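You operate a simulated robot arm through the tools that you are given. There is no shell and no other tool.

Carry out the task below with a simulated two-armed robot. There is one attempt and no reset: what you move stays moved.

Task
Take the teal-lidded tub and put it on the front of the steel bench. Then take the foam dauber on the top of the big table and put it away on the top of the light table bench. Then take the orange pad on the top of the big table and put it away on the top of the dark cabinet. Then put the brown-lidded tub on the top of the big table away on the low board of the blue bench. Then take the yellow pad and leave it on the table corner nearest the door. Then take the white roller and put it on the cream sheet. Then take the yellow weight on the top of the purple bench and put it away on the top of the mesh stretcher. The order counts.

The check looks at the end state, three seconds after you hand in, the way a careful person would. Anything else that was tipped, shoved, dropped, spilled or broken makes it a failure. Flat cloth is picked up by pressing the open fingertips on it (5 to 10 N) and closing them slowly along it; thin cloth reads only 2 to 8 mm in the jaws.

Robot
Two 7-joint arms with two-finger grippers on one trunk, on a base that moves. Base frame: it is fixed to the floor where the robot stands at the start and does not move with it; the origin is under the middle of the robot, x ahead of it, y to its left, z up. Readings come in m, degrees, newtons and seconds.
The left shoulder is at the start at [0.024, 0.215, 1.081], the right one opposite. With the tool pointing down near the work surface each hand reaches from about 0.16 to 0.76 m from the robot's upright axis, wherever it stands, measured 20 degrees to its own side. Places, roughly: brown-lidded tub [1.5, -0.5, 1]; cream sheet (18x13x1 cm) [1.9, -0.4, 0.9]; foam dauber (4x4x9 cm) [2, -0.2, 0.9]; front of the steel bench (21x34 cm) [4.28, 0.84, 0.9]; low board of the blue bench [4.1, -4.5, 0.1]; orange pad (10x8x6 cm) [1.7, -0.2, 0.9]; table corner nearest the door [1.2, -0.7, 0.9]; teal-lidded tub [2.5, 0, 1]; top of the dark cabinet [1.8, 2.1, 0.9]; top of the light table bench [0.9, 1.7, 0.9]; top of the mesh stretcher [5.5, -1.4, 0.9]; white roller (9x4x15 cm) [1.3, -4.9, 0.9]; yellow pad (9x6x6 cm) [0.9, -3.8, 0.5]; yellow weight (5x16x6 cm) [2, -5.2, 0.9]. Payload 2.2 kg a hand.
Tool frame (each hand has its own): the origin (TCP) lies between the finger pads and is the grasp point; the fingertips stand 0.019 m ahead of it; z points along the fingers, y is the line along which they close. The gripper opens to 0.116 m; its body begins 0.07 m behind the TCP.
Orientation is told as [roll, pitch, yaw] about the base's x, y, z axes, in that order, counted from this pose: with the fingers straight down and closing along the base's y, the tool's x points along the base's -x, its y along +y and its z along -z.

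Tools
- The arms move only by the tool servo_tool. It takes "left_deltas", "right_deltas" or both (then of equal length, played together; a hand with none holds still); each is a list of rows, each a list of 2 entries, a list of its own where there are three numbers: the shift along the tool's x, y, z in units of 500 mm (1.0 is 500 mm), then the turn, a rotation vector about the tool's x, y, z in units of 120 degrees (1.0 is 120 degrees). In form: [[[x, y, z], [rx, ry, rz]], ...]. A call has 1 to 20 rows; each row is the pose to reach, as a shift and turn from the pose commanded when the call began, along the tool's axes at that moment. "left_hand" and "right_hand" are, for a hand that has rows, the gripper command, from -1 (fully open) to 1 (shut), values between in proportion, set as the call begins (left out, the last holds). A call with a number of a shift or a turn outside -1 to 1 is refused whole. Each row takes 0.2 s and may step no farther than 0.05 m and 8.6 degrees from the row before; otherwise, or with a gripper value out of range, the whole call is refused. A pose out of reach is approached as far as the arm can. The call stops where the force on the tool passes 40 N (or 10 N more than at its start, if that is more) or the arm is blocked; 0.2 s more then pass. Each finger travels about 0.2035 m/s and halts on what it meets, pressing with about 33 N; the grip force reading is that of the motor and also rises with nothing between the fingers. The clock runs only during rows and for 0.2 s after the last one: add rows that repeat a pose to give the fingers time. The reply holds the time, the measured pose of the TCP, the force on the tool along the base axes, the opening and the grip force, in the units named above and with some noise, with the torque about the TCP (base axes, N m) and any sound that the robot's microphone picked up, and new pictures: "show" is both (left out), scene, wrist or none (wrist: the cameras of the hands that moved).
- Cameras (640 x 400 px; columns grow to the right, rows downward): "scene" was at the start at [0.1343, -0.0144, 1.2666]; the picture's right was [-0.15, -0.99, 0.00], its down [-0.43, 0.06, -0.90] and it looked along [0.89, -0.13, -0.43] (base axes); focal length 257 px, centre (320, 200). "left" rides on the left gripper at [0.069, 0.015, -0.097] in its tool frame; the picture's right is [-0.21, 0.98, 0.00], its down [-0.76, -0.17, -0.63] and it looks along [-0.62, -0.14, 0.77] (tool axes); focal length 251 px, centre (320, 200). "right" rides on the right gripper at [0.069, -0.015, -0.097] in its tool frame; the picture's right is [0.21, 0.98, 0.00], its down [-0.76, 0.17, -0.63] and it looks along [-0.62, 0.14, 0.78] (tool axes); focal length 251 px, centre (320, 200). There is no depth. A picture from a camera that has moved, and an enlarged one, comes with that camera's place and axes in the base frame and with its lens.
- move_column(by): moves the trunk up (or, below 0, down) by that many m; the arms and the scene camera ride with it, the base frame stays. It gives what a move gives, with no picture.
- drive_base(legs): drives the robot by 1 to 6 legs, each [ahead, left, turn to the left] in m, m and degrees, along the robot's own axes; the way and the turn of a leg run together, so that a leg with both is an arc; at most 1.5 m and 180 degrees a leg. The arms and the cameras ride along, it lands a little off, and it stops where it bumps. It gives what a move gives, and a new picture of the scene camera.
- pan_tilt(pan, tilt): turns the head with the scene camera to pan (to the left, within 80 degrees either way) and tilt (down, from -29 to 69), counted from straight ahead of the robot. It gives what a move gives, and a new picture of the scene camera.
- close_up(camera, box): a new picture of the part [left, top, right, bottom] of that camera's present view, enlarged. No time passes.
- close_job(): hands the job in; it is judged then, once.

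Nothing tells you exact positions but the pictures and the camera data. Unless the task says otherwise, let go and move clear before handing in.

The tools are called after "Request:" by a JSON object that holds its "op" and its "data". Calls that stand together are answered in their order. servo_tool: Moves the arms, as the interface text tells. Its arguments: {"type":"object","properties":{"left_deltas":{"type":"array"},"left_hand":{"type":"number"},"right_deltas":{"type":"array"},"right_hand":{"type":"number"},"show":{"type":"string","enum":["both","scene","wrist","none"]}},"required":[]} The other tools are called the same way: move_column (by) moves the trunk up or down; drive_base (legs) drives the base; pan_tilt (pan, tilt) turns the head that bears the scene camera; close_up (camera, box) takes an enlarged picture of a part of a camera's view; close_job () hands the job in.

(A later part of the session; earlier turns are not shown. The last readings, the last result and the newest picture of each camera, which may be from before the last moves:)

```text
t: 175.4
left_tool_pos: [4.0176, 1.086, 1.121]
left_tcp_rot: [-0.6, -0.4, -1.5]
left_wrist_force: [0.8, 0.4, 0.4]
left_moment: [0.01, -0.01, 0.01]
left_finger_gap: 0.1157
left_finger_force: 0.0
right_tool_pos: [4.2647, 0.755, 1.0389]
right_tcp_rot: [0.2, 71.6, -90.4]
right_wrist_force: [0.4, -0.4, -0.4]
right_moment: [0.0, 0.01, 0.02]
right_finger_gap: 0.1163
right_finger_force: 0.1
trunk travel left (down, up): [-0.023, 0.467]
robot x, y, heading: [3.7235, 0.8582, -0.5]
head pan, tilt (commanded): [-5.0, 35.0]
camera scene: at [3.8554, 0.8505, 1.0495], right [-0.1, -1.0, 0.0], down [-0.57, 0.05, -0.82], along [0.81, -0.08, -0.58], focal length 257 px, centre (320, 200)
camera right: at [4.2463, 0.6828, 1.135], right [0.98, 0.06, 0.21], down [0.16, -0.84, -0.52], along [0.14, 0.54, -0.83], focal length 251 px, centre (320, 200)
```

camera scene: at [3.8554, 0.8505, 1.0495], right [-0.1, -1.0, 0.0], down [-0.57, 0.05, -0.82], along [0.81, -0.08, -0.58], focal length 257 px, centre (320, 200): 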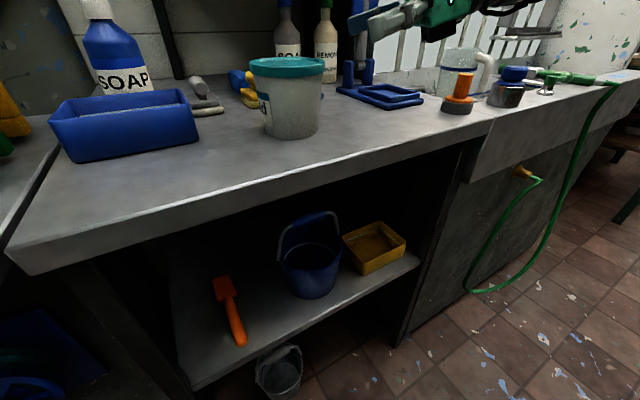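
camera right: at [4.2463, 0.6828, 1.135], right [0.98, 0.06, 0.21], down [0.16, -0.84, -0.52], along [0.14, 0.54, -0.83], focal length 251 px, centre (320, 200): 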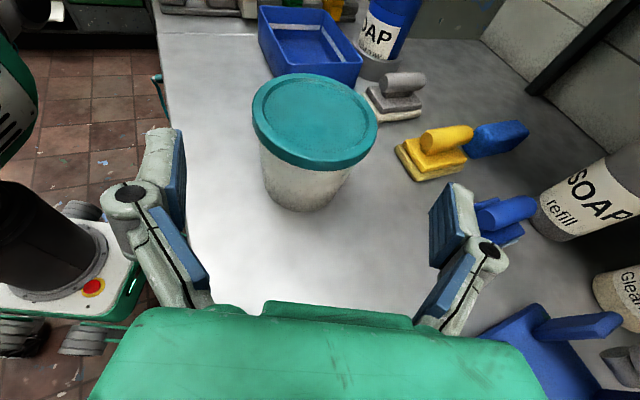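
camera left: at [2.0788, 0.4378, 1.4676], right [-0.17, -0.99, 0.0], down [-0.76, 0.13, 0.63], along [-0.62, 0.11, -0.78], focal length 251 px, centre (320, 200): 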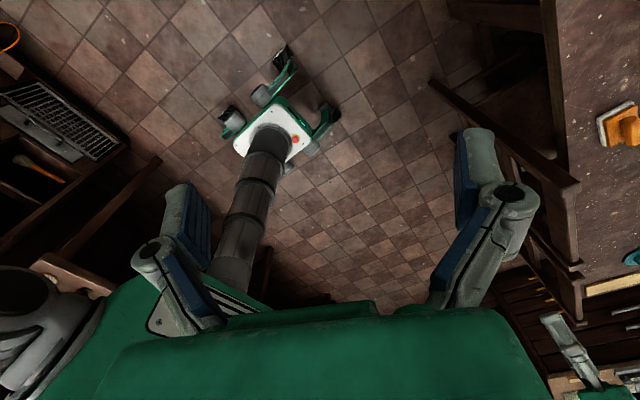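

The teal tub is upright at about [4.267, 0.842] on the bench front, so step 1 is done. I'll back away along the way I came and restore the right hand to its natural downward pose.

Request:
{"op": "drive_base", "data": {"legs": [[-0.25, 0, 0], [-0.23, 0.165, 0]]}}

Request:
{"op": "servo_tool", "data": {"right_deltas": [[[0, 0, 0], [0, -0.06, 0]], [[0, 0, 0], [0, -0.12, 0]], [[0, 0, 0], [0, -0.18, 0]], [[0, 0, 0], [0, -0.24, 0]], [[0, 0, 0], [0, -0.3, 0]], [[0, 0, 0], [0, -0.36, 0]], [[0, 0, 0], [0, -0.42, 0]], [[0, 0, 0], [0, -0.48, 0]], [[0, 0, 0], [0, -0.54, 0]], [[0, 0, 0], [0, -0.597, 0]]], "show": "none"}}

Request:
{"op": "servo_tool", "data": {"right_deltas": [[[0, 0, -0.01], [0, 0, -0.065]], [[0, 0, -0.02], [0, 0, -0.13]], [[0, 0, -0.03], [0, 0, -0.195]], [[0, 0, -0.04], [0, 0, -0.26]], [[0, 0, -0.05], [0, 0, -0.325]], [[0, 0, -0.06], [0, 0, -0.39]], [[0, 0, -0.07], [0, 0, -0.455]], [[0, 0, -0.08], [0, 0, -0.52]], [[0, 0, -0.09], [0, 0, -0.585]], [[0, 0, -0.1], [0, 0, -0.65]], [[0, 0, -0.1], [0, 0, -0.715]], [[0, 0, -0.1], [0, 0, -0.75]]], "show": "scene"}}

```text
t: 178.8
left_tool_pos: [3.5381, 1.2413, 1.1224]
left_tcp_rot: [0.0, -0.5, -1.6]
left_wrist_force: [-0.6, -0.4, 0.4]
left_moment: [0.11, -0.03, -0.01]
left_finger_gap: 0.1159
left_finger_force: 0.0
right_tool_pos: [3.7853, 0.9116, 1.0381]
right_tcp_rot: [0.5, 72.2, -90.3]
right_wrist_force: [-0.2, -1.4, 0.0]
right_moment: [0.0, 0.02, 0.0]
right_finger_gap: 0.1158
right_finger_force: 0.1
trunk travel left (down, up): [-0.023, 0.467]
robot x, y, heading: [3.2501, 1.0272, -0.5]
head pan, tilt (commanded): [-5.0, 35.0]
camera scene: at [3.3765, 1.008, 1.0495], right [-0.1, -1.0, -0.01], down [-0.57, 0.06, -0.82], along [0.81, -0.07, -0.58], focal length 257 px, centre (320, 200)
```

scene: 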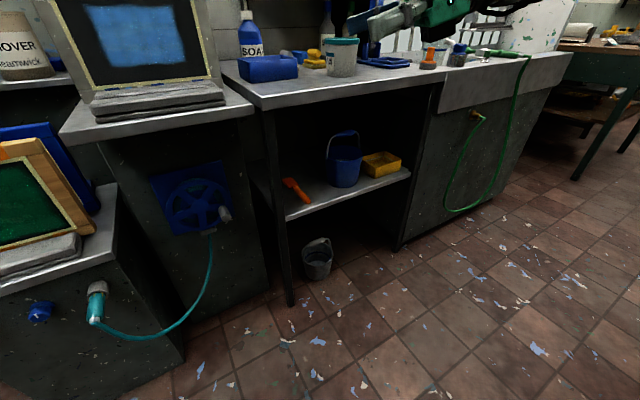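

```text
t: 181.0
left_tool_pos: [3.5365, 1.2527, 1.1219]
left_tcp_rot: [-0.6, -0.7, -1.5]
left_wrist_force: [0.3, 0.3, -1.0]
left_moment: [-0.02, -0.01, -0.01]
left_finger_gap: 0.1161
left_finger_force: 0.1
right_tool_pos: [3.7833, 0.9201, 1.0411]
right_tcp_rot: [0.3, -0.2, -90.8]
right_wrist_force: [0.6, 1.0, -0.3]
right_moment: [0.0, -0.01, -0.01]
right_finger_gap: 0.1161
right_finger_force: 0.1
trunk travel left (down, up): [-0.023, 0.467]
robot x, y, heading: [3.2465, 1.0248, -0.5]
head pan, tilt (commanded): [-5.0, 35.0]
```

```text
t: 183.6
left_tool_pos: [3.5368, 1.2546, 1.1206]
left_tcp_rot: [-0.6, -0.6, -1.6]
left_wrist_force: [0.5, -0.6, -0.9]
left_moment: [-0.02, -0.05, 0.0]
left_finger_gap: 0.1158
left_finger_force: 0.1
right_tool_pos: [3.784, 0.9213, 1.0916]
right_tcp_rot: [-0.2, -0.2, -0.6]
right_wrist_force: [0.2, -0.4, -0.3]
right_moment: [0.01, -0.01, -0.02]
right_finger_gap: 0.116
right_finger_force: 0.0
trunk travel left (down, up): [-0.023, 0.467]
robot x, y, heading: [3.2451, 1.0274, -0.4]
head pan, tilt (commanded): [-5.0, 35.0]
camera scene: at [3.3772, 1.0196, 1.0496], right [-0.1, -1.0, 0.0], down [-0.57, 0.05, -0.82], along [0.81, -0.08, -0.58], focal length 257 px, centre (320, 200)
```

scene: 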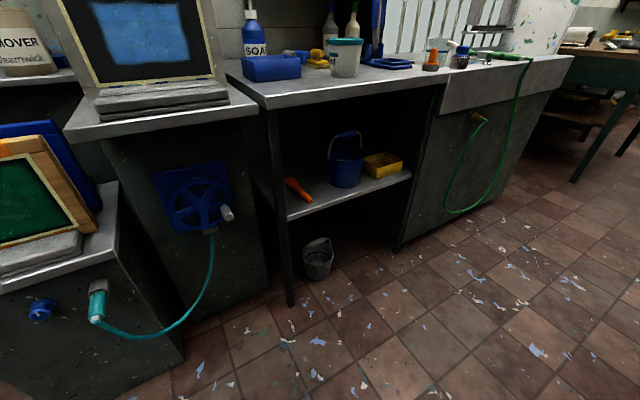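

The tub stands well on the bench. Next is the foam dauber near [2.0, -0.18]. I'll drive back along the corridor, then turn toward the table.

Request:
{"op": "drive_base", "data": {"legs": [[-1.2, 0, 0], [0, 0, -45]]}}

Request:
{"op": "move_column", "data": {"by": 0.1}}

Request:
{"op": "pan_tilt", "data": {"pan": -35, "tilt": 25}}

```text
t: 191.7
left_tool_pos: [2.4206, 0.9963, 1.1218]
left_tcp_rot: [-0.7, -0.6, -47.1]
left_wrist_force: [0.0, -0.4, -0.4]
left_moment: [0.02, 0.0, 0.0]
left_finger_gap: 0.1159
left_finger_force: 0.0
right_tool_pos: [2.3547, 0.5874, 1.0911]
right_tcp_rot: [-0.2, -0.3, -46.3]
right_wrist_force: [0.1, 0.6, 0.2]
right_moment: [0.01, -0.02, -0.03]
right_finger_gap: 0.1161
right_finger_force: 0.1
trunk travel left (down, up): [-0.023, 0.467]
robot x, y, heading: [2.0581, 1.0431, -46.2]
head pan, tilt (commanded): [-5.0, 35.0]
camera scene: at [2.14, 0.9463, 1.0496], right [-0.78, -0.63, 0.0], down [-0.36, 0.45, -0.82], along [0.51, -0.64, -0.58], focal length 257 px, centre (320, 200)
```

scene: 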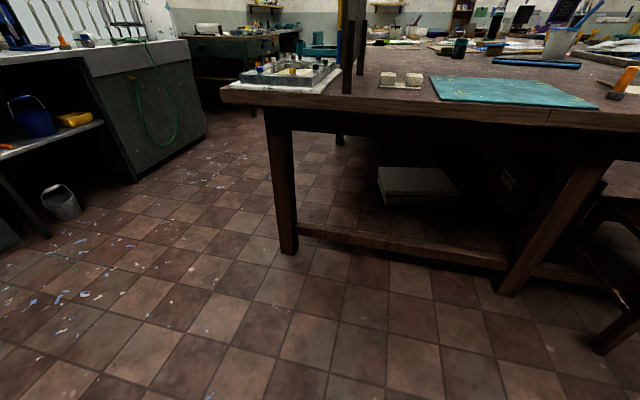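

```text
t: 193.1
left_tool_pos: [2.4178, 0.9969, 1.2208]
left_tcp_rot: [-0.7, -0.6, -47.1]
left_wrist_force: [-0.5, 0.2, 0.4]
left_moment: [-0.01, -0.01, 0.01]
left_finger_gap: 0.116
left_finger_force: 0.0
right_tool_pos: [2.3525, 0.589, 1.1927]
right_tcp_rot: [-0.2, -0.4, -46.3]
right_wrist_force: [-0.5, 0.4, -0.6]
right_moment: [0.02, 0.01, -0.01]
right_finger_gap: 0.116
right_finger_force: 0.1
trunk travel left (down, up): [-0.123, 0.367]
robot x, y, heading: [2.0534, 1.0462, -46.1]
head pan, tilt (commanded): [-5.0, 35.0]
```

```text
t: 194.0
left_tool_pos: [2.419, 0.9984, 1.2206]
left_tcp_rot: [-0.7, -0.5, -47.2]
left_wrist_force: [1.4, 0.2, -0.5]
left_moment: [-0.02, -0.04, -0.03]
left_finger_gap: 0.1161
left_finger_force: 0.1
right_tool_pos: [2.3541, 0.5894, 1.1938]
right_tcp_rot: [-0.2, -0.4, -46.2]
right_wrist_force: [0.5, 0.3, -0.1]
right_moment: [0.02, 0.04, 0.02]
right_finger_gap: 0.1155
right_finger_force: 0.1
trunk travel left (down, up): [-0.123, 0.367]
robot x, y, heading: [2.0565, 1.045, -46.0]
head pan, tilt (commanded): [-35.0, 25.0]
camera scene: at [2.0994, 0.9237, 1.1655], right [-0.99, -0.16, 0.0], down [-0.07, 0.42, -0.91], along [0.14, -0.89, -0.42], focal length 257 px, centre (320, 200)
```

scene: 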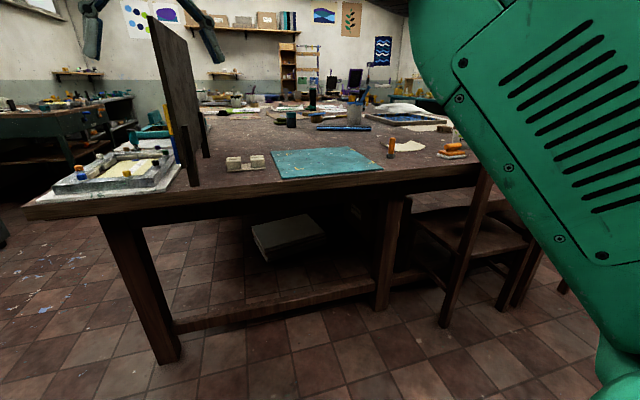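

The dauber is near [1.965, -0.205] and the orange pad near [1.68, -0.284]. My elbow rides high, clear of chairs. To avoid sideways sway I'll turn, drive straight, and turn back to stand in front of the dauber.

Request:
{"op": "drive_base", "data": {"legs": [[0, 0, -68], [0.8, 0, 0], [0, 0, 68]]}}

Request:
{"op": "pan_tilt", "data": {"pan": -15, "tilt": 40}}

```text
t: 204.2
left_tool_pos: [2.0951, 0.2673, 1.2216]
left_tcp_rot: [-0.6, -0.5, -46.4]
left_wrist_force: [0.5, 1.0, 0.4]
left_moment: [-0.02, 0.05, 0.0]
left_finger_gap: 0.1159
left_finger_force: 0.0
right_tool_pos: [2.0334, -0.1413, 1.1922]
right_tcp_rot: [-0.2, -0.3, -45.7]
right_wrist_force: [-1.0, 0.3, -0.7]
right_moment: [-0.01, -0.01, -0.04]
right_finger_gap: 0.116
right_finger_force: 0.1
trunk travel left (down, up): [-0.123, 0.367]
robot x, y, heading: [1.7282, 0.3134, -45.4]
head pan, tilt (commanded): [-35.0, 25.0]
camera scene: at [1.7761, 0.1909, 1.1655], right [-0.99, -0.17, 0.0], down [-0.07, 0.42, -0.91], along [0.15, -0.89, -0.42], focal length 257 px, centre (320, 200)
```

scene: 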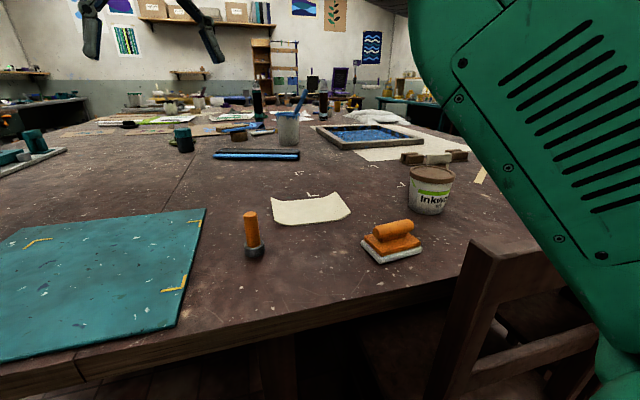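

```text
t: 205.1
left_tool_pos: [2.0925, 0.2691, 1.2205]
left_tcp_rot: [-0.7, -0.5, -46.5]
left_wrist_force: [-0.5, -0.5, 0.5]
left_moment: [0.01, 0.01, -0.04]
left_finger_gap: 0.1161
left_finger_force: 0.1
right_tool_pos: [2.0321, -0.1403, 1.1943]
right_tcp_rot: [0.0, -0.4, -45.8]
right_wrist_force: [0.6, 0.5, -0.5]
right_moment: [0.03, 0.0, 0.02]
right_finger_gap: 0.1158
right_finger_force: 0.1
trunk travel left (down, up): [-0.123, 0.367]
robot x, y, heading: [1.7306, 0.3144, -45.4]
head pan, tilt (commanded): [-15.0, 40.0]
camera scene: at [1.8024, 0.2075, 1.1421], right [-0.87, -0.49, 0.0], down [-0.32, 0.56, -0.76], along [0.38, -0.67, -0.64], focal length 257 px, centre (320, 200)
```

scene: 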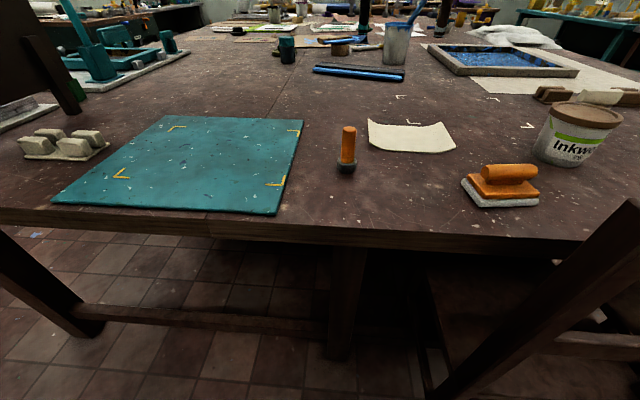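

The dauber (orange handle on dark foam) stands at about [1.969, -0.19], top z ≈ 0.95. I'll bring the right hand over it at z ≈ 1.10 and check with the wrist camera.

Request:
{"op": "servo_tool", "data": {"right_deltas": [[[0.004, -0.04, 0.04], [0, 0, 0]], [[0.008, -0.08, 0.08], [0, 0, 0]], [[0.012, -0.12, 0.12], [0, 0, 0]], [[0.016, -0.16, 0.16], [0, 0, 0]], [[0.016, -0.16, 0.188], [0, 0, 0]], [[0.016, -0.16, 0.188], [0, 0, 0]]], "right_hand": -0.2, "show": "wrist"}}

```text
t: 206.5
left_tool_pos: [2.0932, 0.2683, 1.2215]
left_tcp_rot: [-0.6, -0.4, -46.5]
left_wrist_force: [-0.4, -0.3, -0.4]
left_moment: [0.02, 0.01, 0.02]
left_finger_gap: 0.1161
left_finger_force: 0.0
right_tool_pos: [1.9685, -0.1906, 1.1007]
right_tcp_rot: [-0.1, -0.5, -45.7]
right_wrist_force: [0.2, 0.8, -0.3]
right_moment: [-0.02, -0.01, 0.0]
right_finger_gap: 0.0695
right_finger_force: 0.1
trunk travel left (down, up): [-0.123, 0.367]
robot x, y, heading: [1.729, 0.309, -45.6]
head pan, tilt (commanded): [-15.0, 40.0]
camera right: at [1.908, -0.1525, 1.1958], right [0.55, 0.84, 0.0], down [0.64, -0.42, 0.64], along [0.53, -0.35, -0.77], focal length 251 px, centre (320, 200)
```

right: 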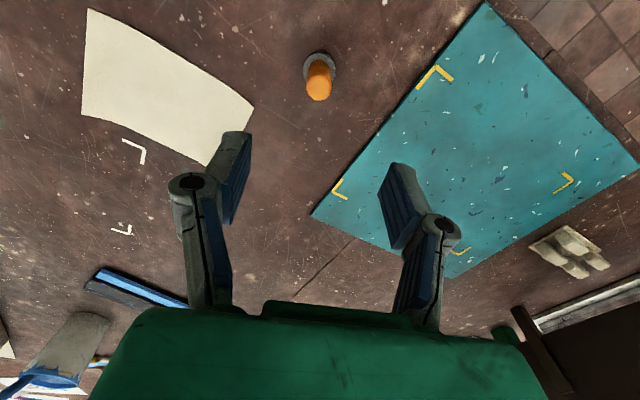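

The dauber is almost centered under the gripper. I'll descend to grip the handle.

Request:
{"op": "servo_tool", "data": {"right_deltas": [[[0.004, -0.002, 0.05], [0, 0.004, 0]], [[0.008, -0.003, 0.1], [0, 0.004, 0]], [[0.008, -0.003, 0.16], [0, 0.004, 0]], [[0.008, -0.003, 0.22], [0, 0.004, 0]], [[0.008, -0.003, 0.28], [0, 0.004, 0]], [[0.008, -0.003, 0.32], [0, 0.004, 0]], [[0.008, -0.003, 0.345], [0, 0.004, 0]], [[0.008, -0.003, 0.345], [0, 0.004, 0]]], "show": "wrist"}}

```text
t: 208.3
left_tool_pos: [2.0922, 0.269, 1.2198]
left_tcp_rot: [-0.6, -0.3, -46.6]
left_wrist_force: [0.0, -0.3, -0.2]
left_moment: [-0.01, -0.01, -0.01]
left_finger_gap: 0.1161
left_finger_force: 0.1
right_tool_pos: [1.9661, -0.1895, 0.9275]
right_tcp_rot: [-0.1, 0.0, -45.8]
right_wrist_force: [0.4, 0.4, 0.3]
right_moment: [0.02, 0.02, 0.02]
right_finger_gap: 0.0697
right_finger_force: 0.2
trunk travel left (down, up): [-0.123, 0.367]
robot x, y, heading: [1.7315, 0.3134, -45.5]
head pan, tilt (commanded): [-15.0, 40.0]
camera right: at [1.9059, -0.152, 1.0236], right [0.55, 0.84, 0.0], down [0.65, -0.42, 0.63], along [0.53, -0.35, -0.77], focal length 251 px, centre (320, 200)
```

right: 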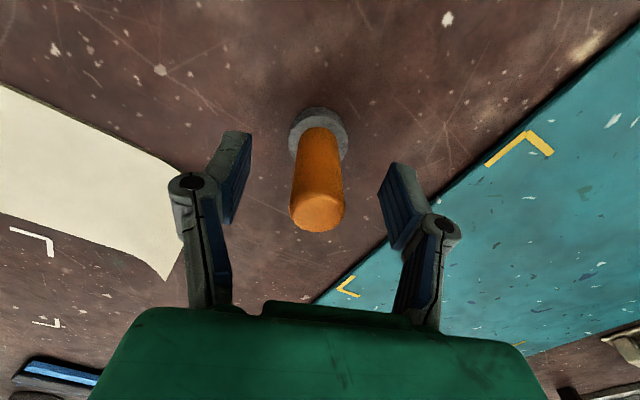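

The handle is between the fingers. Closing and then lifting.

Request:
{"op": "servo_tool", "data": {"right_deltas": [[[0, 0, 0.01], [0, 0, 0]], [[0, 0, 0.01], [0, 0, 0]], [[0, 0, 0.01], [0, 0, 0]], [[0, 0, 0.01], [0, 0, 0]]], "right_hand": 1, "show": "none"}}

Request:
{"op": "servo_tool", "data": {"right_deltas": [[[0, 0, -0.02], [0, 0, 0]], [[0, 0, -0.05], [0, 0, 0]], [[0, 0, -0.1], [0, 0, 0]], [[0, 0, -0.16], [0, 0, 0]], [[0, 0, -0.22], [0, 0, 0]], [[0, 0, -0.28], [0, 0, 0]], [[0, 0, -0.34], [0, 0, 0]], [[0, 0, -0.34], [0, 0, 0]]], "show": "both"}}

```text
t: 209.3
left_tool_pos: [2.0918, 0.2697, 1.2219]
left_tcp_rot: [-0.7, -0.6, -46.5]
left_wrist_force: [-0.4, 0.3, -0.4]
left_moment: [0.02, 0.0, -0.01]
left_finger_gap: 0.1158
left_finger_force: 0.3
right_tool_pos: [1.9665, -0.1894, 0.9256]
right_tcp_rot: [-0.1, -0.4, -45.7]
right_wrist_force: [1.7, -3.8, 25.1]
right_moment: [-0.11, -0.04, 0.08]
right_finger_gap: 0.0243
right_finger_force: 32.5
trunk travel left (down, up): [-0.123, 0.367]
robot x, y, heading: [1.7291, 0.3109, -45.6]
head pan, tilt (commanded): [-15.0, 40.0]
```

```text
t: 211.1
left_tool_pos: [2.0931, 0.2685, 1.2216]
left_tcp_rot: [-0.6, -0.4, -46.5]
left_wrist_force: [0.4, -0.3, 0.2]
left_moment: [0.01, -0.02, 0.03]
left_finger_gap: 0.1159
left_finger_force: 0.0
right_tool_pos: [1.9658, -0.1912, 1.0933]
right_tcp_rot: [0.0, 0.1, -45.6]
right_wrist_force: [0.4, -0.1, 0.0]
right_moment: [0.0, 0.02, 0.03]
right_finger_gap: 0.0241
right_finger_force: 32.8
trunk travel left (down, up): [-0.123, 0.367]
robot x, y, heading: [1.729, 0.314, -45.5]
head pan, tilt (commanded): [-15.0, 40.0]
camera scene: at [1.8021, 0.2073, 1.1421], right [-0.87, -0.49, 0.0], down [-0.32, 0.56, -0.76], along [0.38, -0.67, -0.64], focal length 257 px, centre (320, 200)
camera right: at [1.906, -0.1522, 1.1895], right [0.55, 0.84, 0.0], down [0.65, -0.42, 0.63], along [0.53, -0.35, -0.78], focal length 251 px, centre (320, 200)
```

scene: 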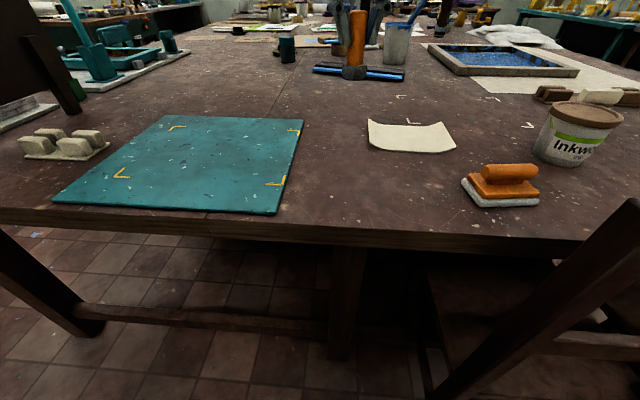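
right: 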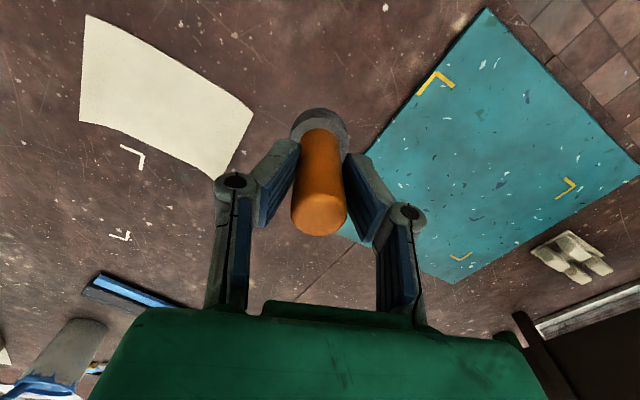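

The dauber is held. I'll back away from the table and turn around to face the light-table bench on the left wall.

Request:
{"op": "drive_base", "data": {"legs": [[-0.38, 0, 0], [0, 0, 80], [0, 0, 80]]}}

Request:
{"op": "pan_tilt", "data": {"pan": 0, "tilt": 20}}

```text
t: 220.3
left_tool_pos: [1.1389, 0.7428, 1.2206]
left_tcp_rot: [-0.5, -0.4, 113.4]
left_wrist_force: [0.2, 0.9, 0.4]
left_moment: [0.01, 0.0, -0.01]
left_finger_gap: 0.116
left_finger_force: 0.1
right_tool_pos: [1.4132, 1.1292, 1.0929]
right_tcp_rot: [-0.2, 0.1, 114.3]
right_wrist_force: [0.3, 0.5, -0.5]
right_moment: [0.0, -0.04, 0.02]
right_finger_gap: 0.024
right_finger_force: 33.2
trunk travel left (down, up): [-0.123, 0.367]
robot x, y, heading: [1.464, 0.5811, 114.4]
head pan, tilt (commanded): [-15.0, 40.0]
camera scene: at [1.4333, 0.7004, 1.1421], right [0.99, 0.17, 0.0], down [0.11, -0.64, -0.76], along [-0.13, 0.75, -0.64], focal length 257 px, centre (320, 200)
```

scene: 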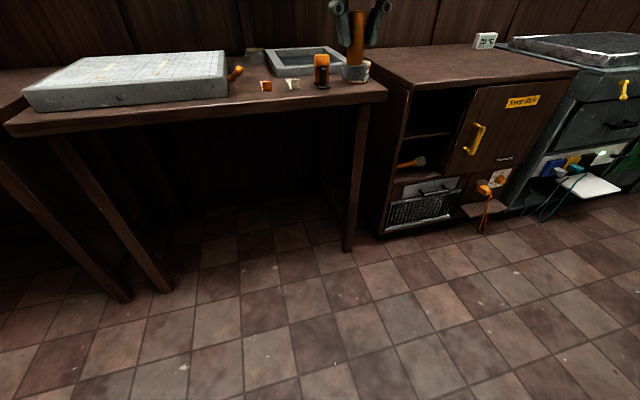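

```text
t: 221.2
left_tool_pos: [1.1385, 0.7425, 1.2206]
left_tcp_rot: [-0.6, -0.2, 113.5]
left_wrist_force: [-0.5, 1.5, -0.4]
left_moment: [0.02, -0.03, 0.0]
left_finger_gap: 0.1159
left_finger_force: 0.1
right_tool_pos: [1.4154, 1.1278, 1.0945]
right_tcp_rot: [0.0, -0.1, 114.3]
right_wrist_force: [-0.7, -0.5, -1.2]
right_moment: [-0.01, 0.01, 0.01]
right_finger_gap: 0.0243
right_finger_force: 33.2
trunk travel left (down, up): [-0.123, 0.367]
robot x, y, heading: [1.4635, 0.5745, 114.5]
head pan, tilt (commanded): [0.0, 20.0]
camera scene: at [1.408, 0.7011, 1.1734], right [0.91, 0.41, 0.0], down [0.14, -0.31, -0.94], along [-0.39, 0.85, -0.35], focal length 257 px, centre (320, 200)
```

scene: 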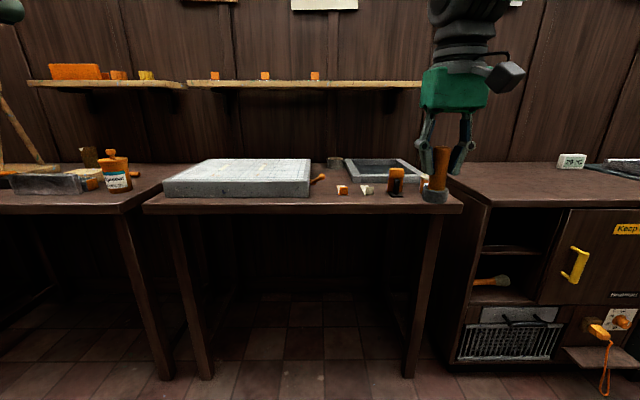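

I can see the light-table bench with its grey light box on the left, a tray and small items on the right, and the dark cabinet beyond. Let me enlarge the bench top to choose a free spot.

Request:
{"op": "close_up", "data": {"camera": "scene", "box": [290, 140, 470, 220]}}

Request:
{"op": "pan_tilt", "data": {"pan": 0, "tilt": 35}}

Request:
{"op": "close_up", "data": {"camera": "scene", "box": [140, 50, 480, 150]}}

```text
3.56 times, centred on (380, 180) of scene
camera zoom: at [1.408, 0.7011, 1.1734], right [0.91, 0.41, 0.0], down [0.14, -0.31, -0.94], along [-0.39, 0.85, -0.35], focal length 915 px, centre (107, 271)
```

zoom: 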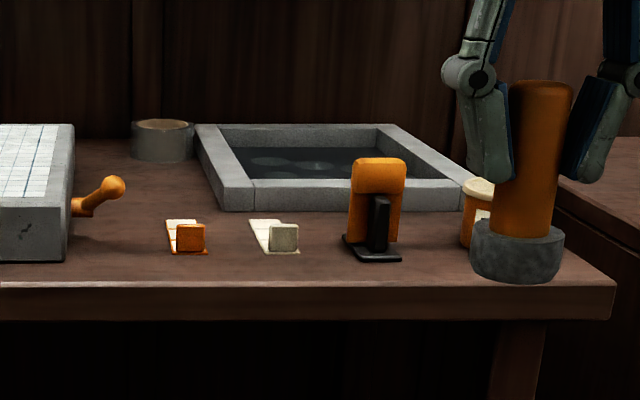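

```text
t: 221.9
left_tool_pos: [1.1386, 0.7422, 1.2197]
left_tcp_rot: [-0.6, -0.2, 113.5]
left_wrist_force: [-0.2, 0.1, 0.1]
left_moment: [0.0, -0.01, -0.03]
left_finger_gap: 0.116
left_finger_force: 0.0
right_tool_pos: [1.415, 1.1277, 1.0936]
right_tcp_rot: [-0.1, 0.0, 114.2]
right_wrist_force: [0.5, -0.4, -0.4]
right_moment: [-0.01, 0.0, 0.05]
right_finger_gap: 0.0242
right_finger_force: 32.9
trunk travel left (down, up): [-0.123, 0.367]
robot x, y, heading: [1.463, 0.5789, 114.2]
head pan, tilt (commanded): [0.0, 35.0]
camera scene: at [1.4102, 0.6964, 1.1497], right [0.91, 0.42, 0.0], down [0.24, -0.52, -0.82], along [-0.34, 0.74, -0.58], focal length 257 px, centre (320, 200)
```

scene: 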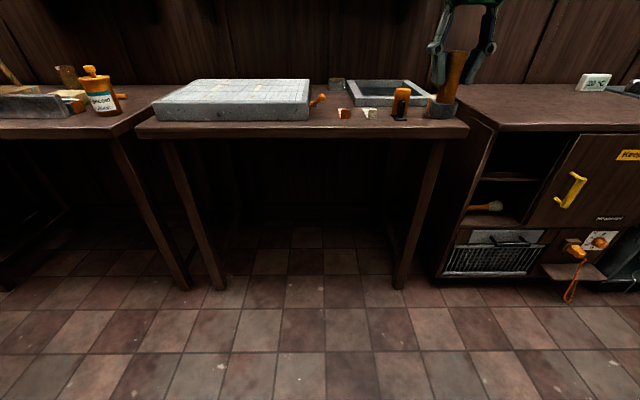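

```text
1.88 times, centred on (310, 100) of scene
camera zoom: at [1.4102, 0.6964, 1.1497], right [0.91, 0.42, 0.0], down [0.24, -0.52, -0.82], along [-0.34, 0.74, -0.58], focal length 484 px, centre (339, 388)
```

zoom: 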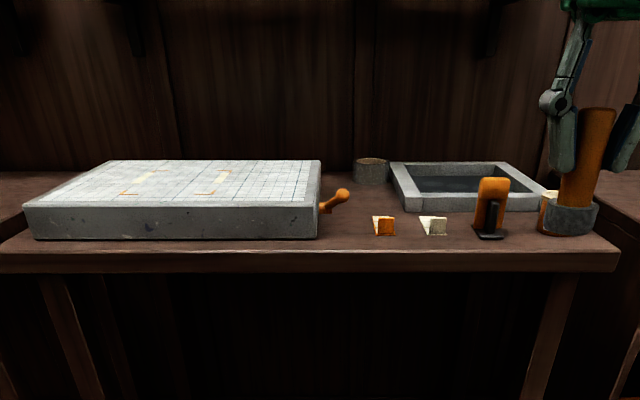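

To get the bench height accurately I'll lower the column a little and take the same enlarged view for triangulation.

Request:
{"op": "move_column", "data": {"by": -0.09}}

Request:
{"op": "close_up", "data": {"camera": "scene", "box": [140, 20, 480, 180]}}

Request:
{"op": "close_up", "data": {"camera": "scene", "box": [300, 20, 500, 145]}}

```text
t: 223.2
left_tool_pos: [1.1385, 0.7413, 1.1315]
left_tcp_rot: [-0.6, -0.3, 113.4]
left_wrist_force: [0.5, 1.1, -0.2]
left_moment: [0.0, 0.0, 0.03]
left_finger_gap: 0.1162
left_finger_force: 0.2
right_tool_pos: [1.4152, 1.128, 1.0052]
right_tcp_rot: [-0.1, -0.2, 114.2]
right_wrist_force: [0.1, 0.6, -1.1]
right_moment: [-0.01, -0.02, -0.01]
right_finger_gap: 0.0239
right_finger_force: 33.3
trunk travel left (down, up): [-0.033, 0.457]
robot x, y, heading: [1.465, 0.5812, 114.5]
head pan, tilt (commanded): [0.0, 35.0]
```

```text
1.88 times, centred on (310, 100) of scene
camera zoom: at [1.4104, 0.6961, 1.0597], right [0.91, 0.42, 0.0], down [0.24, -0.52, -0.82], along [-0.34, 0.74, -0.58], focal length 484 px, centre (339, 388)
```

zoom: 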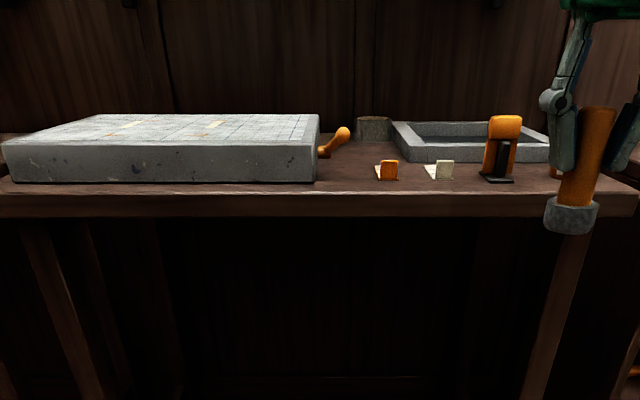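

```text
3.20 times, centred on (400, 82) of scene
camera zoom: at [1.4104, 0.6961, 1.0597], right [0.91, 0.42, 0.0], down [0.24, -0.52, -0.82], along [-0.34, 0.74, -0.58], focal length 823 px, centre (64, 576)
```

zoom: 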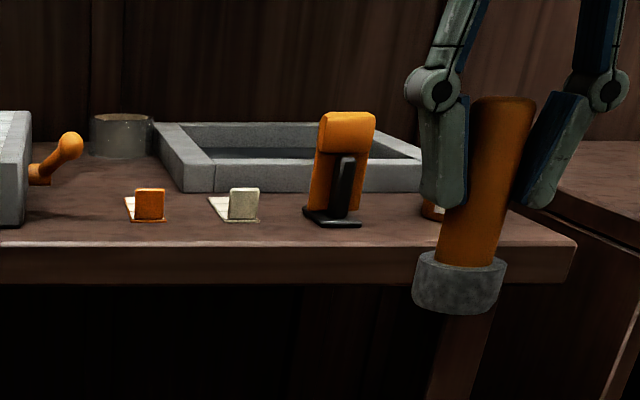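

The bench top is at z ≈ 0.88, and there's a free patch between the light box and the tray, around [1.085, 1.614]. I'll raise the column back, drive forward, and turn the wrist so the fingers open front-to-back there.

Request:
{"op": "move_column", "data": {"by": 0.09}}

Request:
{"op": "drive_base", "data": {"legs": [[0.5, 0, 0]]}}

Request:
{"op": "servo_tool", "data": {"right_deltas": [[[0, 0, 0], [0, 0, 0.07]], [[0, 0, 0], [0, 0, 0.14]], [[0, 0, 0], [0, 0, 0.21]], [[0, 0, 0], [0, 0, 0.28]], [[0, 0, 0], [0, 0, 0.35]], [[0, 0, 0], [0, 0, 0.42]], [[0, 0, 0], [0, 0, 0.49]], [[0, 0, 0], [0, 0, 0.56]], [[0, 0, 0], [0, 0, 0.63]], [[0, 0, 0], [0, 0, 0.7]], [[0, 0, 0], [0, 0, 0.75]]], "show": "both"}}

```text
t: 224.4
left_tool_pos: [1.1399, 0.7422, 1.2192]
left_tcp_rot: [-0.6, -0.2, 113.5]
left_wrist_force: [-0.1, 0.7, 0.0]
left_moment: [-0.01, 0.0, 0.02]
left_finger_gap: 0.1162
left_finger_force: 0.1
right_tool_pos: [1.4157, 1.129, 1.0936]
right_tcp_rot: [-0.2, -0.1, 114.3]
right_wrist_force: [0.1, -0.8, -0.4]
right_moment: [-0.01, -0.02, 0.02]
right_finger_gap: 0.024
right_finger_force: 32.9
trunk travel left (down, up): [-0.123, 0.367]
robot x, y, heading: [1.4652, 0.5788, 114.5]
head pan, tilt (commanded): [0.0, 35.0]
```

```text
t: 227.4
left_tool_pos: [0.9323, 1.1973, 1.2205]
left_tcp_rot: [-0.6, -0.2, 113.3]
left_wrist_force: [-0.3, 0.1, -0.6]
left_moment: [0.03, -0.02, 0.04]
left_finger_gap: 0.1161
left_finger_force: 0.1
right_tool_pos: [1.2094, 1.5822, 1.0944]
right_tcp_rot: [-0.2, -0.1, 114.2]
right_wrist_force: [-0.2, 0.7, -1.4]
right_moment: [0.0, 0.04, 0.0]
right_finger_gap: 0.024
right_finger_force: 32.8
trunk travel left (down, up): [-0.123, 0.367]
robot x, y, heading: [1.2601, 1.0317, 114.5]
head pan, tilt (commanded): [0.0, 35.0]
camera scene: at [1.2034, 1.1515, 1.1496], right [0.91, 0.41, 0.0], down [0.24, -0.52, -0.82], along [-0.34, 0.74, -0.58], focal length 257 px, centre (320, 200)
```

scene: 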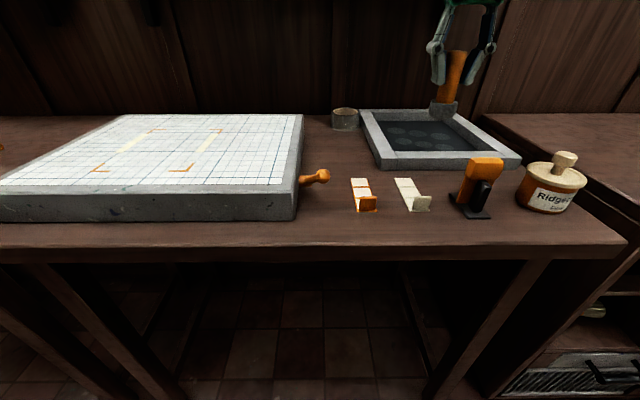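

```text
t: 229.8
left_tool_pos: [0.9335, 1.1965, 1.2197]
left_tcp_rot: [-0.6, -0.1, 113.3]
left_wrist_force: [0.4, 0.2, -0.7]
left_moment: [-0.04, 0.0, 0.02]
left_finger_gap: 0.116
left_finger_force: 0.1
right_tool_pos: [1.2101, 1.5824, 1.0953]
right_tcp_rot: [0.3, -0.1, 24.1]
right_wrist_force: [-0.7, -0.7, -0.6]
right_moment: [0.0, 0.03, -0.02]
right_finger_gap: 0.0242
right_finger_force: 33.4
trunk travel left (down, up): [-0.123, 0.367]
robot x, y, heading: [1.2563, 1.0311, 114.5]
head pan, tilt (commanded): [0.0, 35.0]
camera scene: at [1.2031, 1.1509, 1.1496], right [0.91, 0.41, 0.0], down [0.24, -0.52, -0.82], along [-0.34, 0.74, -0.58], focal length 257 px, centre (320, 200)
camera right: at [1.1523, 1.5377, 1.1912], right [-0.59, 0.8, 0.0], down [0.62, 0.46, 0.63], along [0.51, 0.38, -0.77], focal length 251 px, centre (320, 200)
```

scene: 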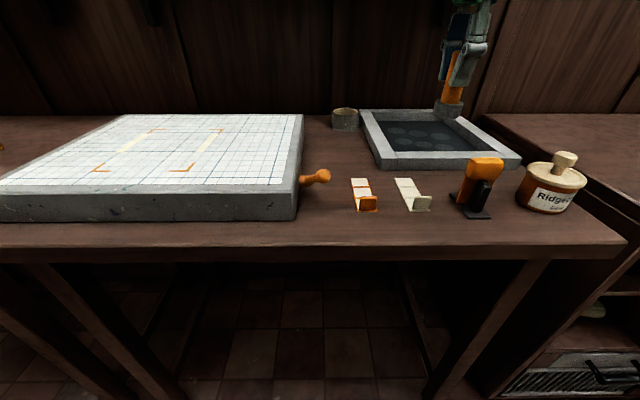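
right: 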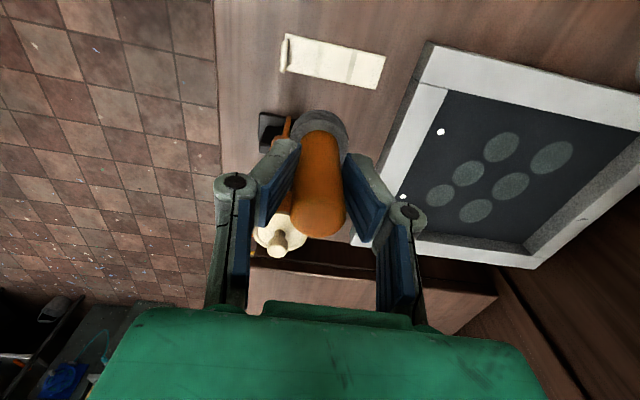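

There's a clear patch centered at about [1.012, 1.679] between light box, tray, tin and stubs. I'll move 8 cm closer and bring the dauber over it, still high.

Request:
{"op": "drive_base", "data": {"legs": [[0.08, 0, 0]]}}

Request:
{"op": "servo_tool", "data": {"right_deltas": [[[0.047, 0.03, 0], [0, 0, 0]], [[0.094, 0.06, 0], [0, 0, 0]], [[0.14, 0.09, 0], [0, 0, 0]], [[0.188, 0.12, 0], [0, 0, 0]], [[0.235, 0.15, 0], [0, 0, 0]], [[0.2816, 0.1786, 0], [0, 0, 0]], [[0.2816, 0.1786, 0], [0, 0, 0]]], "show": "both"}}

```text
t: 230.8
left_tool_pos: [0.8983, 1.2687, 1.2193]
left_tcp_rot: [-0.6, 0.0, 113.4]
left_wrist_force: [-0.2, 0.6, 0.6]
left_moment: [-0.06, -0.05, 0.01]
left_finger_gap: 0.1164
left_finger_force: 0.0
right_tool_pos: [1.176, 1.6541, 1.0942]
right_tcp_rot: [0.1, -0.1, 24.2]
right_wrist_force: [0.5, 0.7, -0.2]
right_moment: [-0.05, -0.01, 0.01]
right_finger_gap: 0.0239
right_finger_force: 32.5
trunk travel left (down, up): [-0.123, 0.367]
robot x, y, heading: [1.225, 1.1049, 114.4]
head pan, tilt (commanded): [0.0, 35.0]
camera scene: at [1.1698, 1.2238, 1.1495], right [0.91, 0.41, 0.0], down [0.24, -0.52, -0.82], along [-0.34, 0.74, -0.58], focal length 257 px, centre (320, 200)
```

scene: 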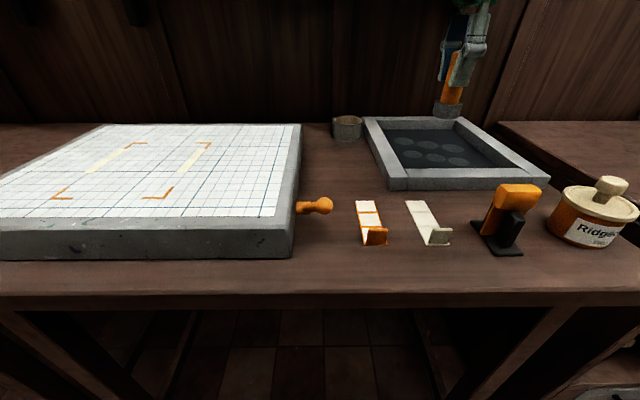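

```text
t: 232.4
left_tool_pos: [0.9003, 1.268, 1.2177]
left_tcp_rot: [-0.6, 0.1, 113.4]
left_wrist_force: [0.5, 0.6, -0.1]
left_moment: [0.02, 0.02, -0.01]
left_finger_gap: 0.1157
left_finger_force: 0.0
right_tool_pos: [1.0154, 1.6708, 1.0927]
right_tcp_rot: [0.3, -0.2, 24.1]
right_wrist_force: [0.0, 1.0, -0.8]
right_moment: [-0.04, 0.0, 0.01]
right_finger_gap: 0.0239
right_finger_force: 33.2
right hand out of reach, approached as far as the arm can: row 6, 7
trunk travel left (down, up): [-0.123, 0.367]
robot x, y, heading: [1.2258, 1.1054, 114.5]
head pan, tilt (commanded): [0.0, 35.0]
camera scene: at [1.1683, 1.2228, 1.1495], right [0.91, 0.41, 0.0], down [0.24, -0.52, -0.82], along [-0.34, 0.74, -0.58], focal length 257 px, centre (320, 200)
camera right: at [0.9576, 1.6263, 1.1879], right [-0.6, 0.8, 0.0], down [0.62, 0.46, 0.64], along [0.51, 0.38, -0.77], focal length 251 px, centre (320, 200)
```

scene: 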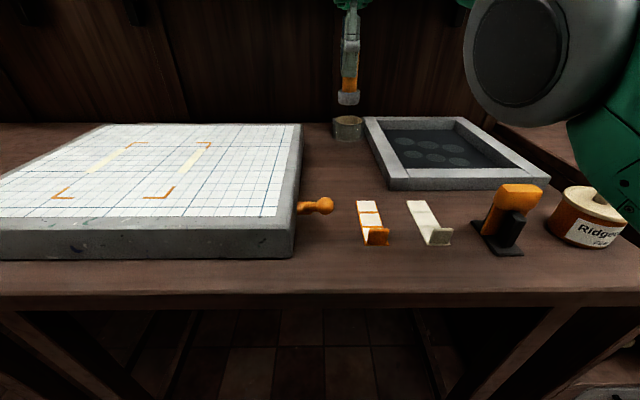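
right: 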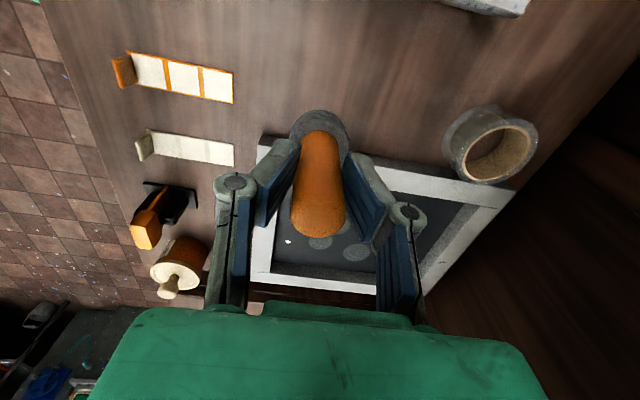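

The spot directly below the dauber is clear of the cards, tray, tin and light box. I'll descend here slowly until it touches.

Request:
{"op": "servo_tool", "data": {"right_deltas": [[[0, 0, 0.05], [0, 0, 0]], [[0, 0, 0.1], [0, 0, 0]], [[0, 0, 0.15], [0, 0, 0]], [[0, 0, 0.2], [0, 0, 0]], [[0, 0, 0.24], [0, 0, 0]], [[0, 0, 0.265], [0, 0, 0]], [[0, 0, 0.28], [0, 0, 0]], [[0, 0, 0.28], [0, 0, 0]]], "show": "both"}}

```text
t: 234.2
left_tool_pos: [0.8999, 1.2677, 1.2184]
left_tcp_rot: [-0.5, 0.2, 113.4]
left_wrist_force: [-0.6, 0.2, -1.0]
left_moment: [0.03, -0.01, -0.03]
left_finger_gap: 0.1157
left_finger_force: 0.0
right_tool_pos: [0.9825, 1.7026, 0.97]
right_tcp_rot: [0.2, 0.0, 24.2]
right_wrist_force: [-0.2, 0.1, 0.1]
right_moment: [-0.01, 0.03, 0.0]
right_finger_gap: 0.0242
right_finger_force: 33.4
right hand out of reach, approached as far as the arm can: row 1, 2, 3, 4, 5, 6, 7, 8
trunk travel left (down, up): [-0.123, 0.367]
robot x, y, heading: [1.2241, 1.105, 114.3]
head pan, tilt (commanded): [0.0, 35.0]
camera scene: at [1.1694, 1.2235, 1.1495], right [0.91, 0.41, 0.0], down [0.24, -0.52, -0.82], along [-0.34, 0.74, -0.58], focal length 257 px, centre (320, 200)
camera right: at [0.9252, 1.6589, 1.0659], right [-0.6, 0.8, 0.0], down [0.62, 0.46, 0.63], along [0.51, 0.38, -0.77], focal length 251 px, centre (320, 200)
```

scene: 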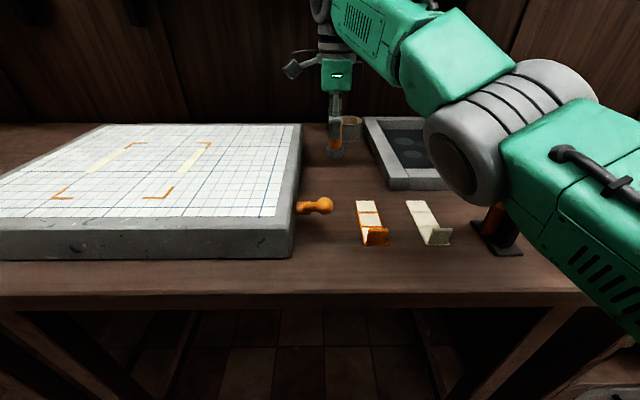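
right: 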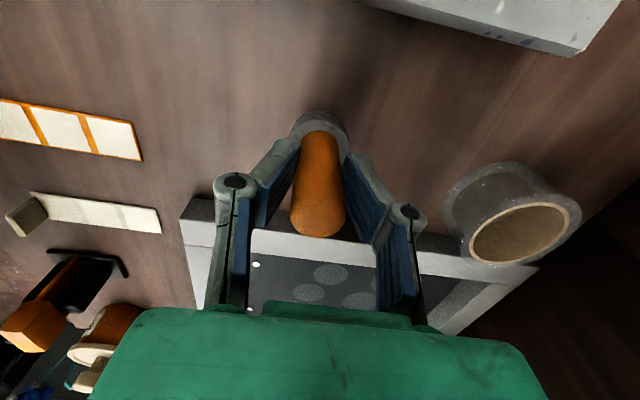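

The arm took a low-elbow posture over the right side of the bench, so before going on I'll check that nothing there was touched.

Request:
{"op": "close_up", "data": {"camera": "scene", "box": [300, 80, 640, 290]}}

Request:
{"op": "pan_tilt", "data": {"pan": -30, "tilt": 45}}

```text
1.88 times, centred on (470, 185) of scene
camera zoom: at [1.1694, 1.2235, 1.1495], right [0.91, 0.41, 0.0], down [0.24, -0.52, -0.82], along [-0.34, 0.74, -0.58], focal length 484 px, centre (38, 228)
```

zoom: 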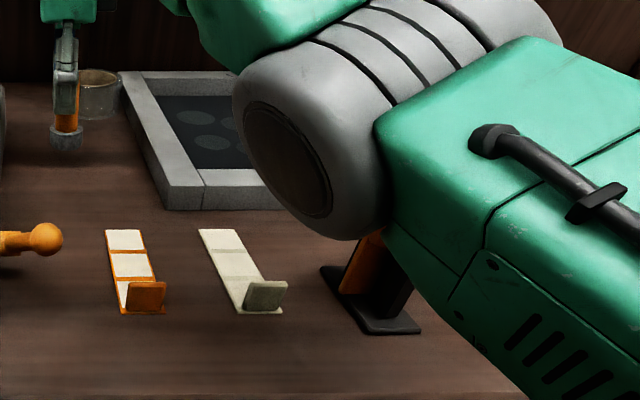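

```text
t: 235.2
left_tool_pos: [0.9011, 1.2676, 1.2177]
left_tcp_rot: [-0.8, 0.3, 113.5]
left_wrist_force: [-1.5, 0.3, 0.6]
left_moment: [0.03, 0.0, -0.01]
left_finger_gap: 0.1159
left_finger_force: 0.0
right_tool_pos: [0.9848, 1.7025, 0.9708]
right_tcp_rot: [0.2, -0.1, 24.2]
right_wrist_force: [-0.4, 0.1, -0.2]
right_moment: [-0.01, 0.03, 0.02]
right_finger_gap: 0.024
right_finger_force: 33.2
trunk travel left (down, up): [-0.123, 0.367]
robot x, y, heading: [1.2278, 1.0994, 114.5]
head pan, tilt (commanded): [-30.0, 45.0]
camera scene: at [1.2136, 1.2241, 1.1349], right [1.0, -0.1, 0.0], down [-0.07, -0.71, -0.71], along [0.07, 0.7, -0.71], focal length 257 px, centre (320, 200)
```

scene: 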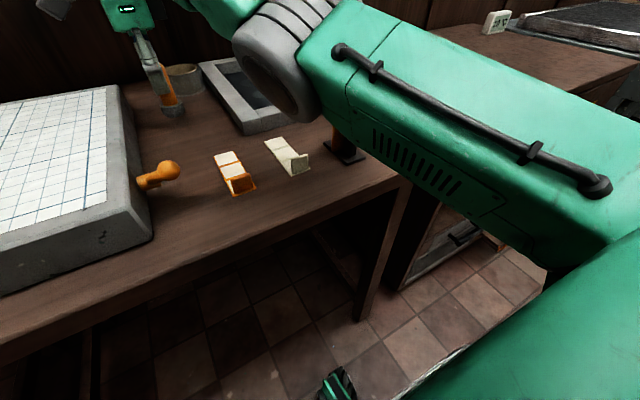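

Nothing was disturbed, but the arm is overstretched here. I'll raise the hand back up, turn the robot 20° left so the spot lies in front of the right shoulder, and return the wrist to its natural yaw.

Request:
{"op": "servo_tool", "data": {"right_deltas": [[[0, 0, -0.04], [0, 0, 0]], [[0, 0, -0.08], [0, 0, 0]], [[0, 0, -0.12], [0, 0, 0]], [[0, 0, -0.16], [0, 0, 0]], [[0, 0, -0.2], [0, 0, 0]], [[0, 0, -0.24], [0, 0, 0]], [[0, -0.03, -0.28], [0, 0, 0]], [[0, -0.08, -0.28], [0, 0, 0]], [[0, -0.14, -0.28], [0, 0, 0]], [[0, -0.14, -0.28], [0, 0, 0]]], "show": "scene"}}

```text
t: 237.6
left_tool_pos: [0.9033, 1.2658, 1.2175]
left_tcp_rot: [-0.5, 0.3, 113.3]
left_wrist_force: [0.9, 0.9, -0.2]
left_moment: [0.0, 0.0, 0.01]
left_finger_gap: 0.1159
left_finger_force: 0.1
right_tool_pos: [1.0293, 1.6614, 1.0863]
right_tcp_rot: [-3.0, 1.3, 21.9]
right_wrist_force: [-0.8, 0.5, -0.7]
right_moment: [0.02, 0.02, -0.02]
right_finger_gap: 0.0241
right_finger_force: 33.4
right hand out of reach, approached as far as the arm can: row 1, 2, 3, 4, 5, 6, 7, 8
trunk travel left (down, up): [-0.123, 0.367]
robot x, y, heading: [1.229, 1.104, 114.5]
head pan, tilt (commanded): [-30.0, 45.0]
stopped in row 10 (right hand): the arm was blocked; the commanded pose is now the measured one
camera scene: at [1.2142, 1.2237, 1.1349], right [1.0, -0.1, 0.0], down [-0.07, -0.71, -0.71], along [0.07, 0.7, -0.71], focal length 257 px, centre (320, 200)
```

scene: 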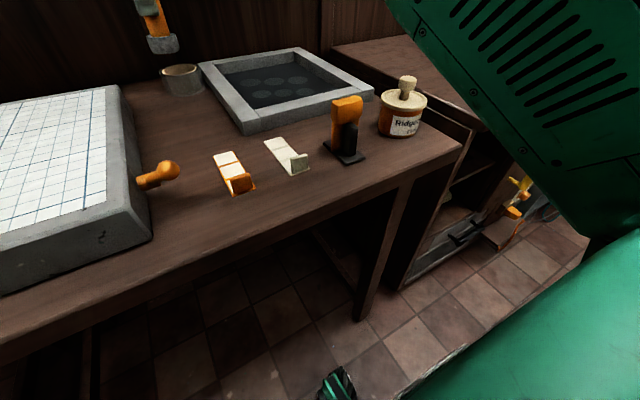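

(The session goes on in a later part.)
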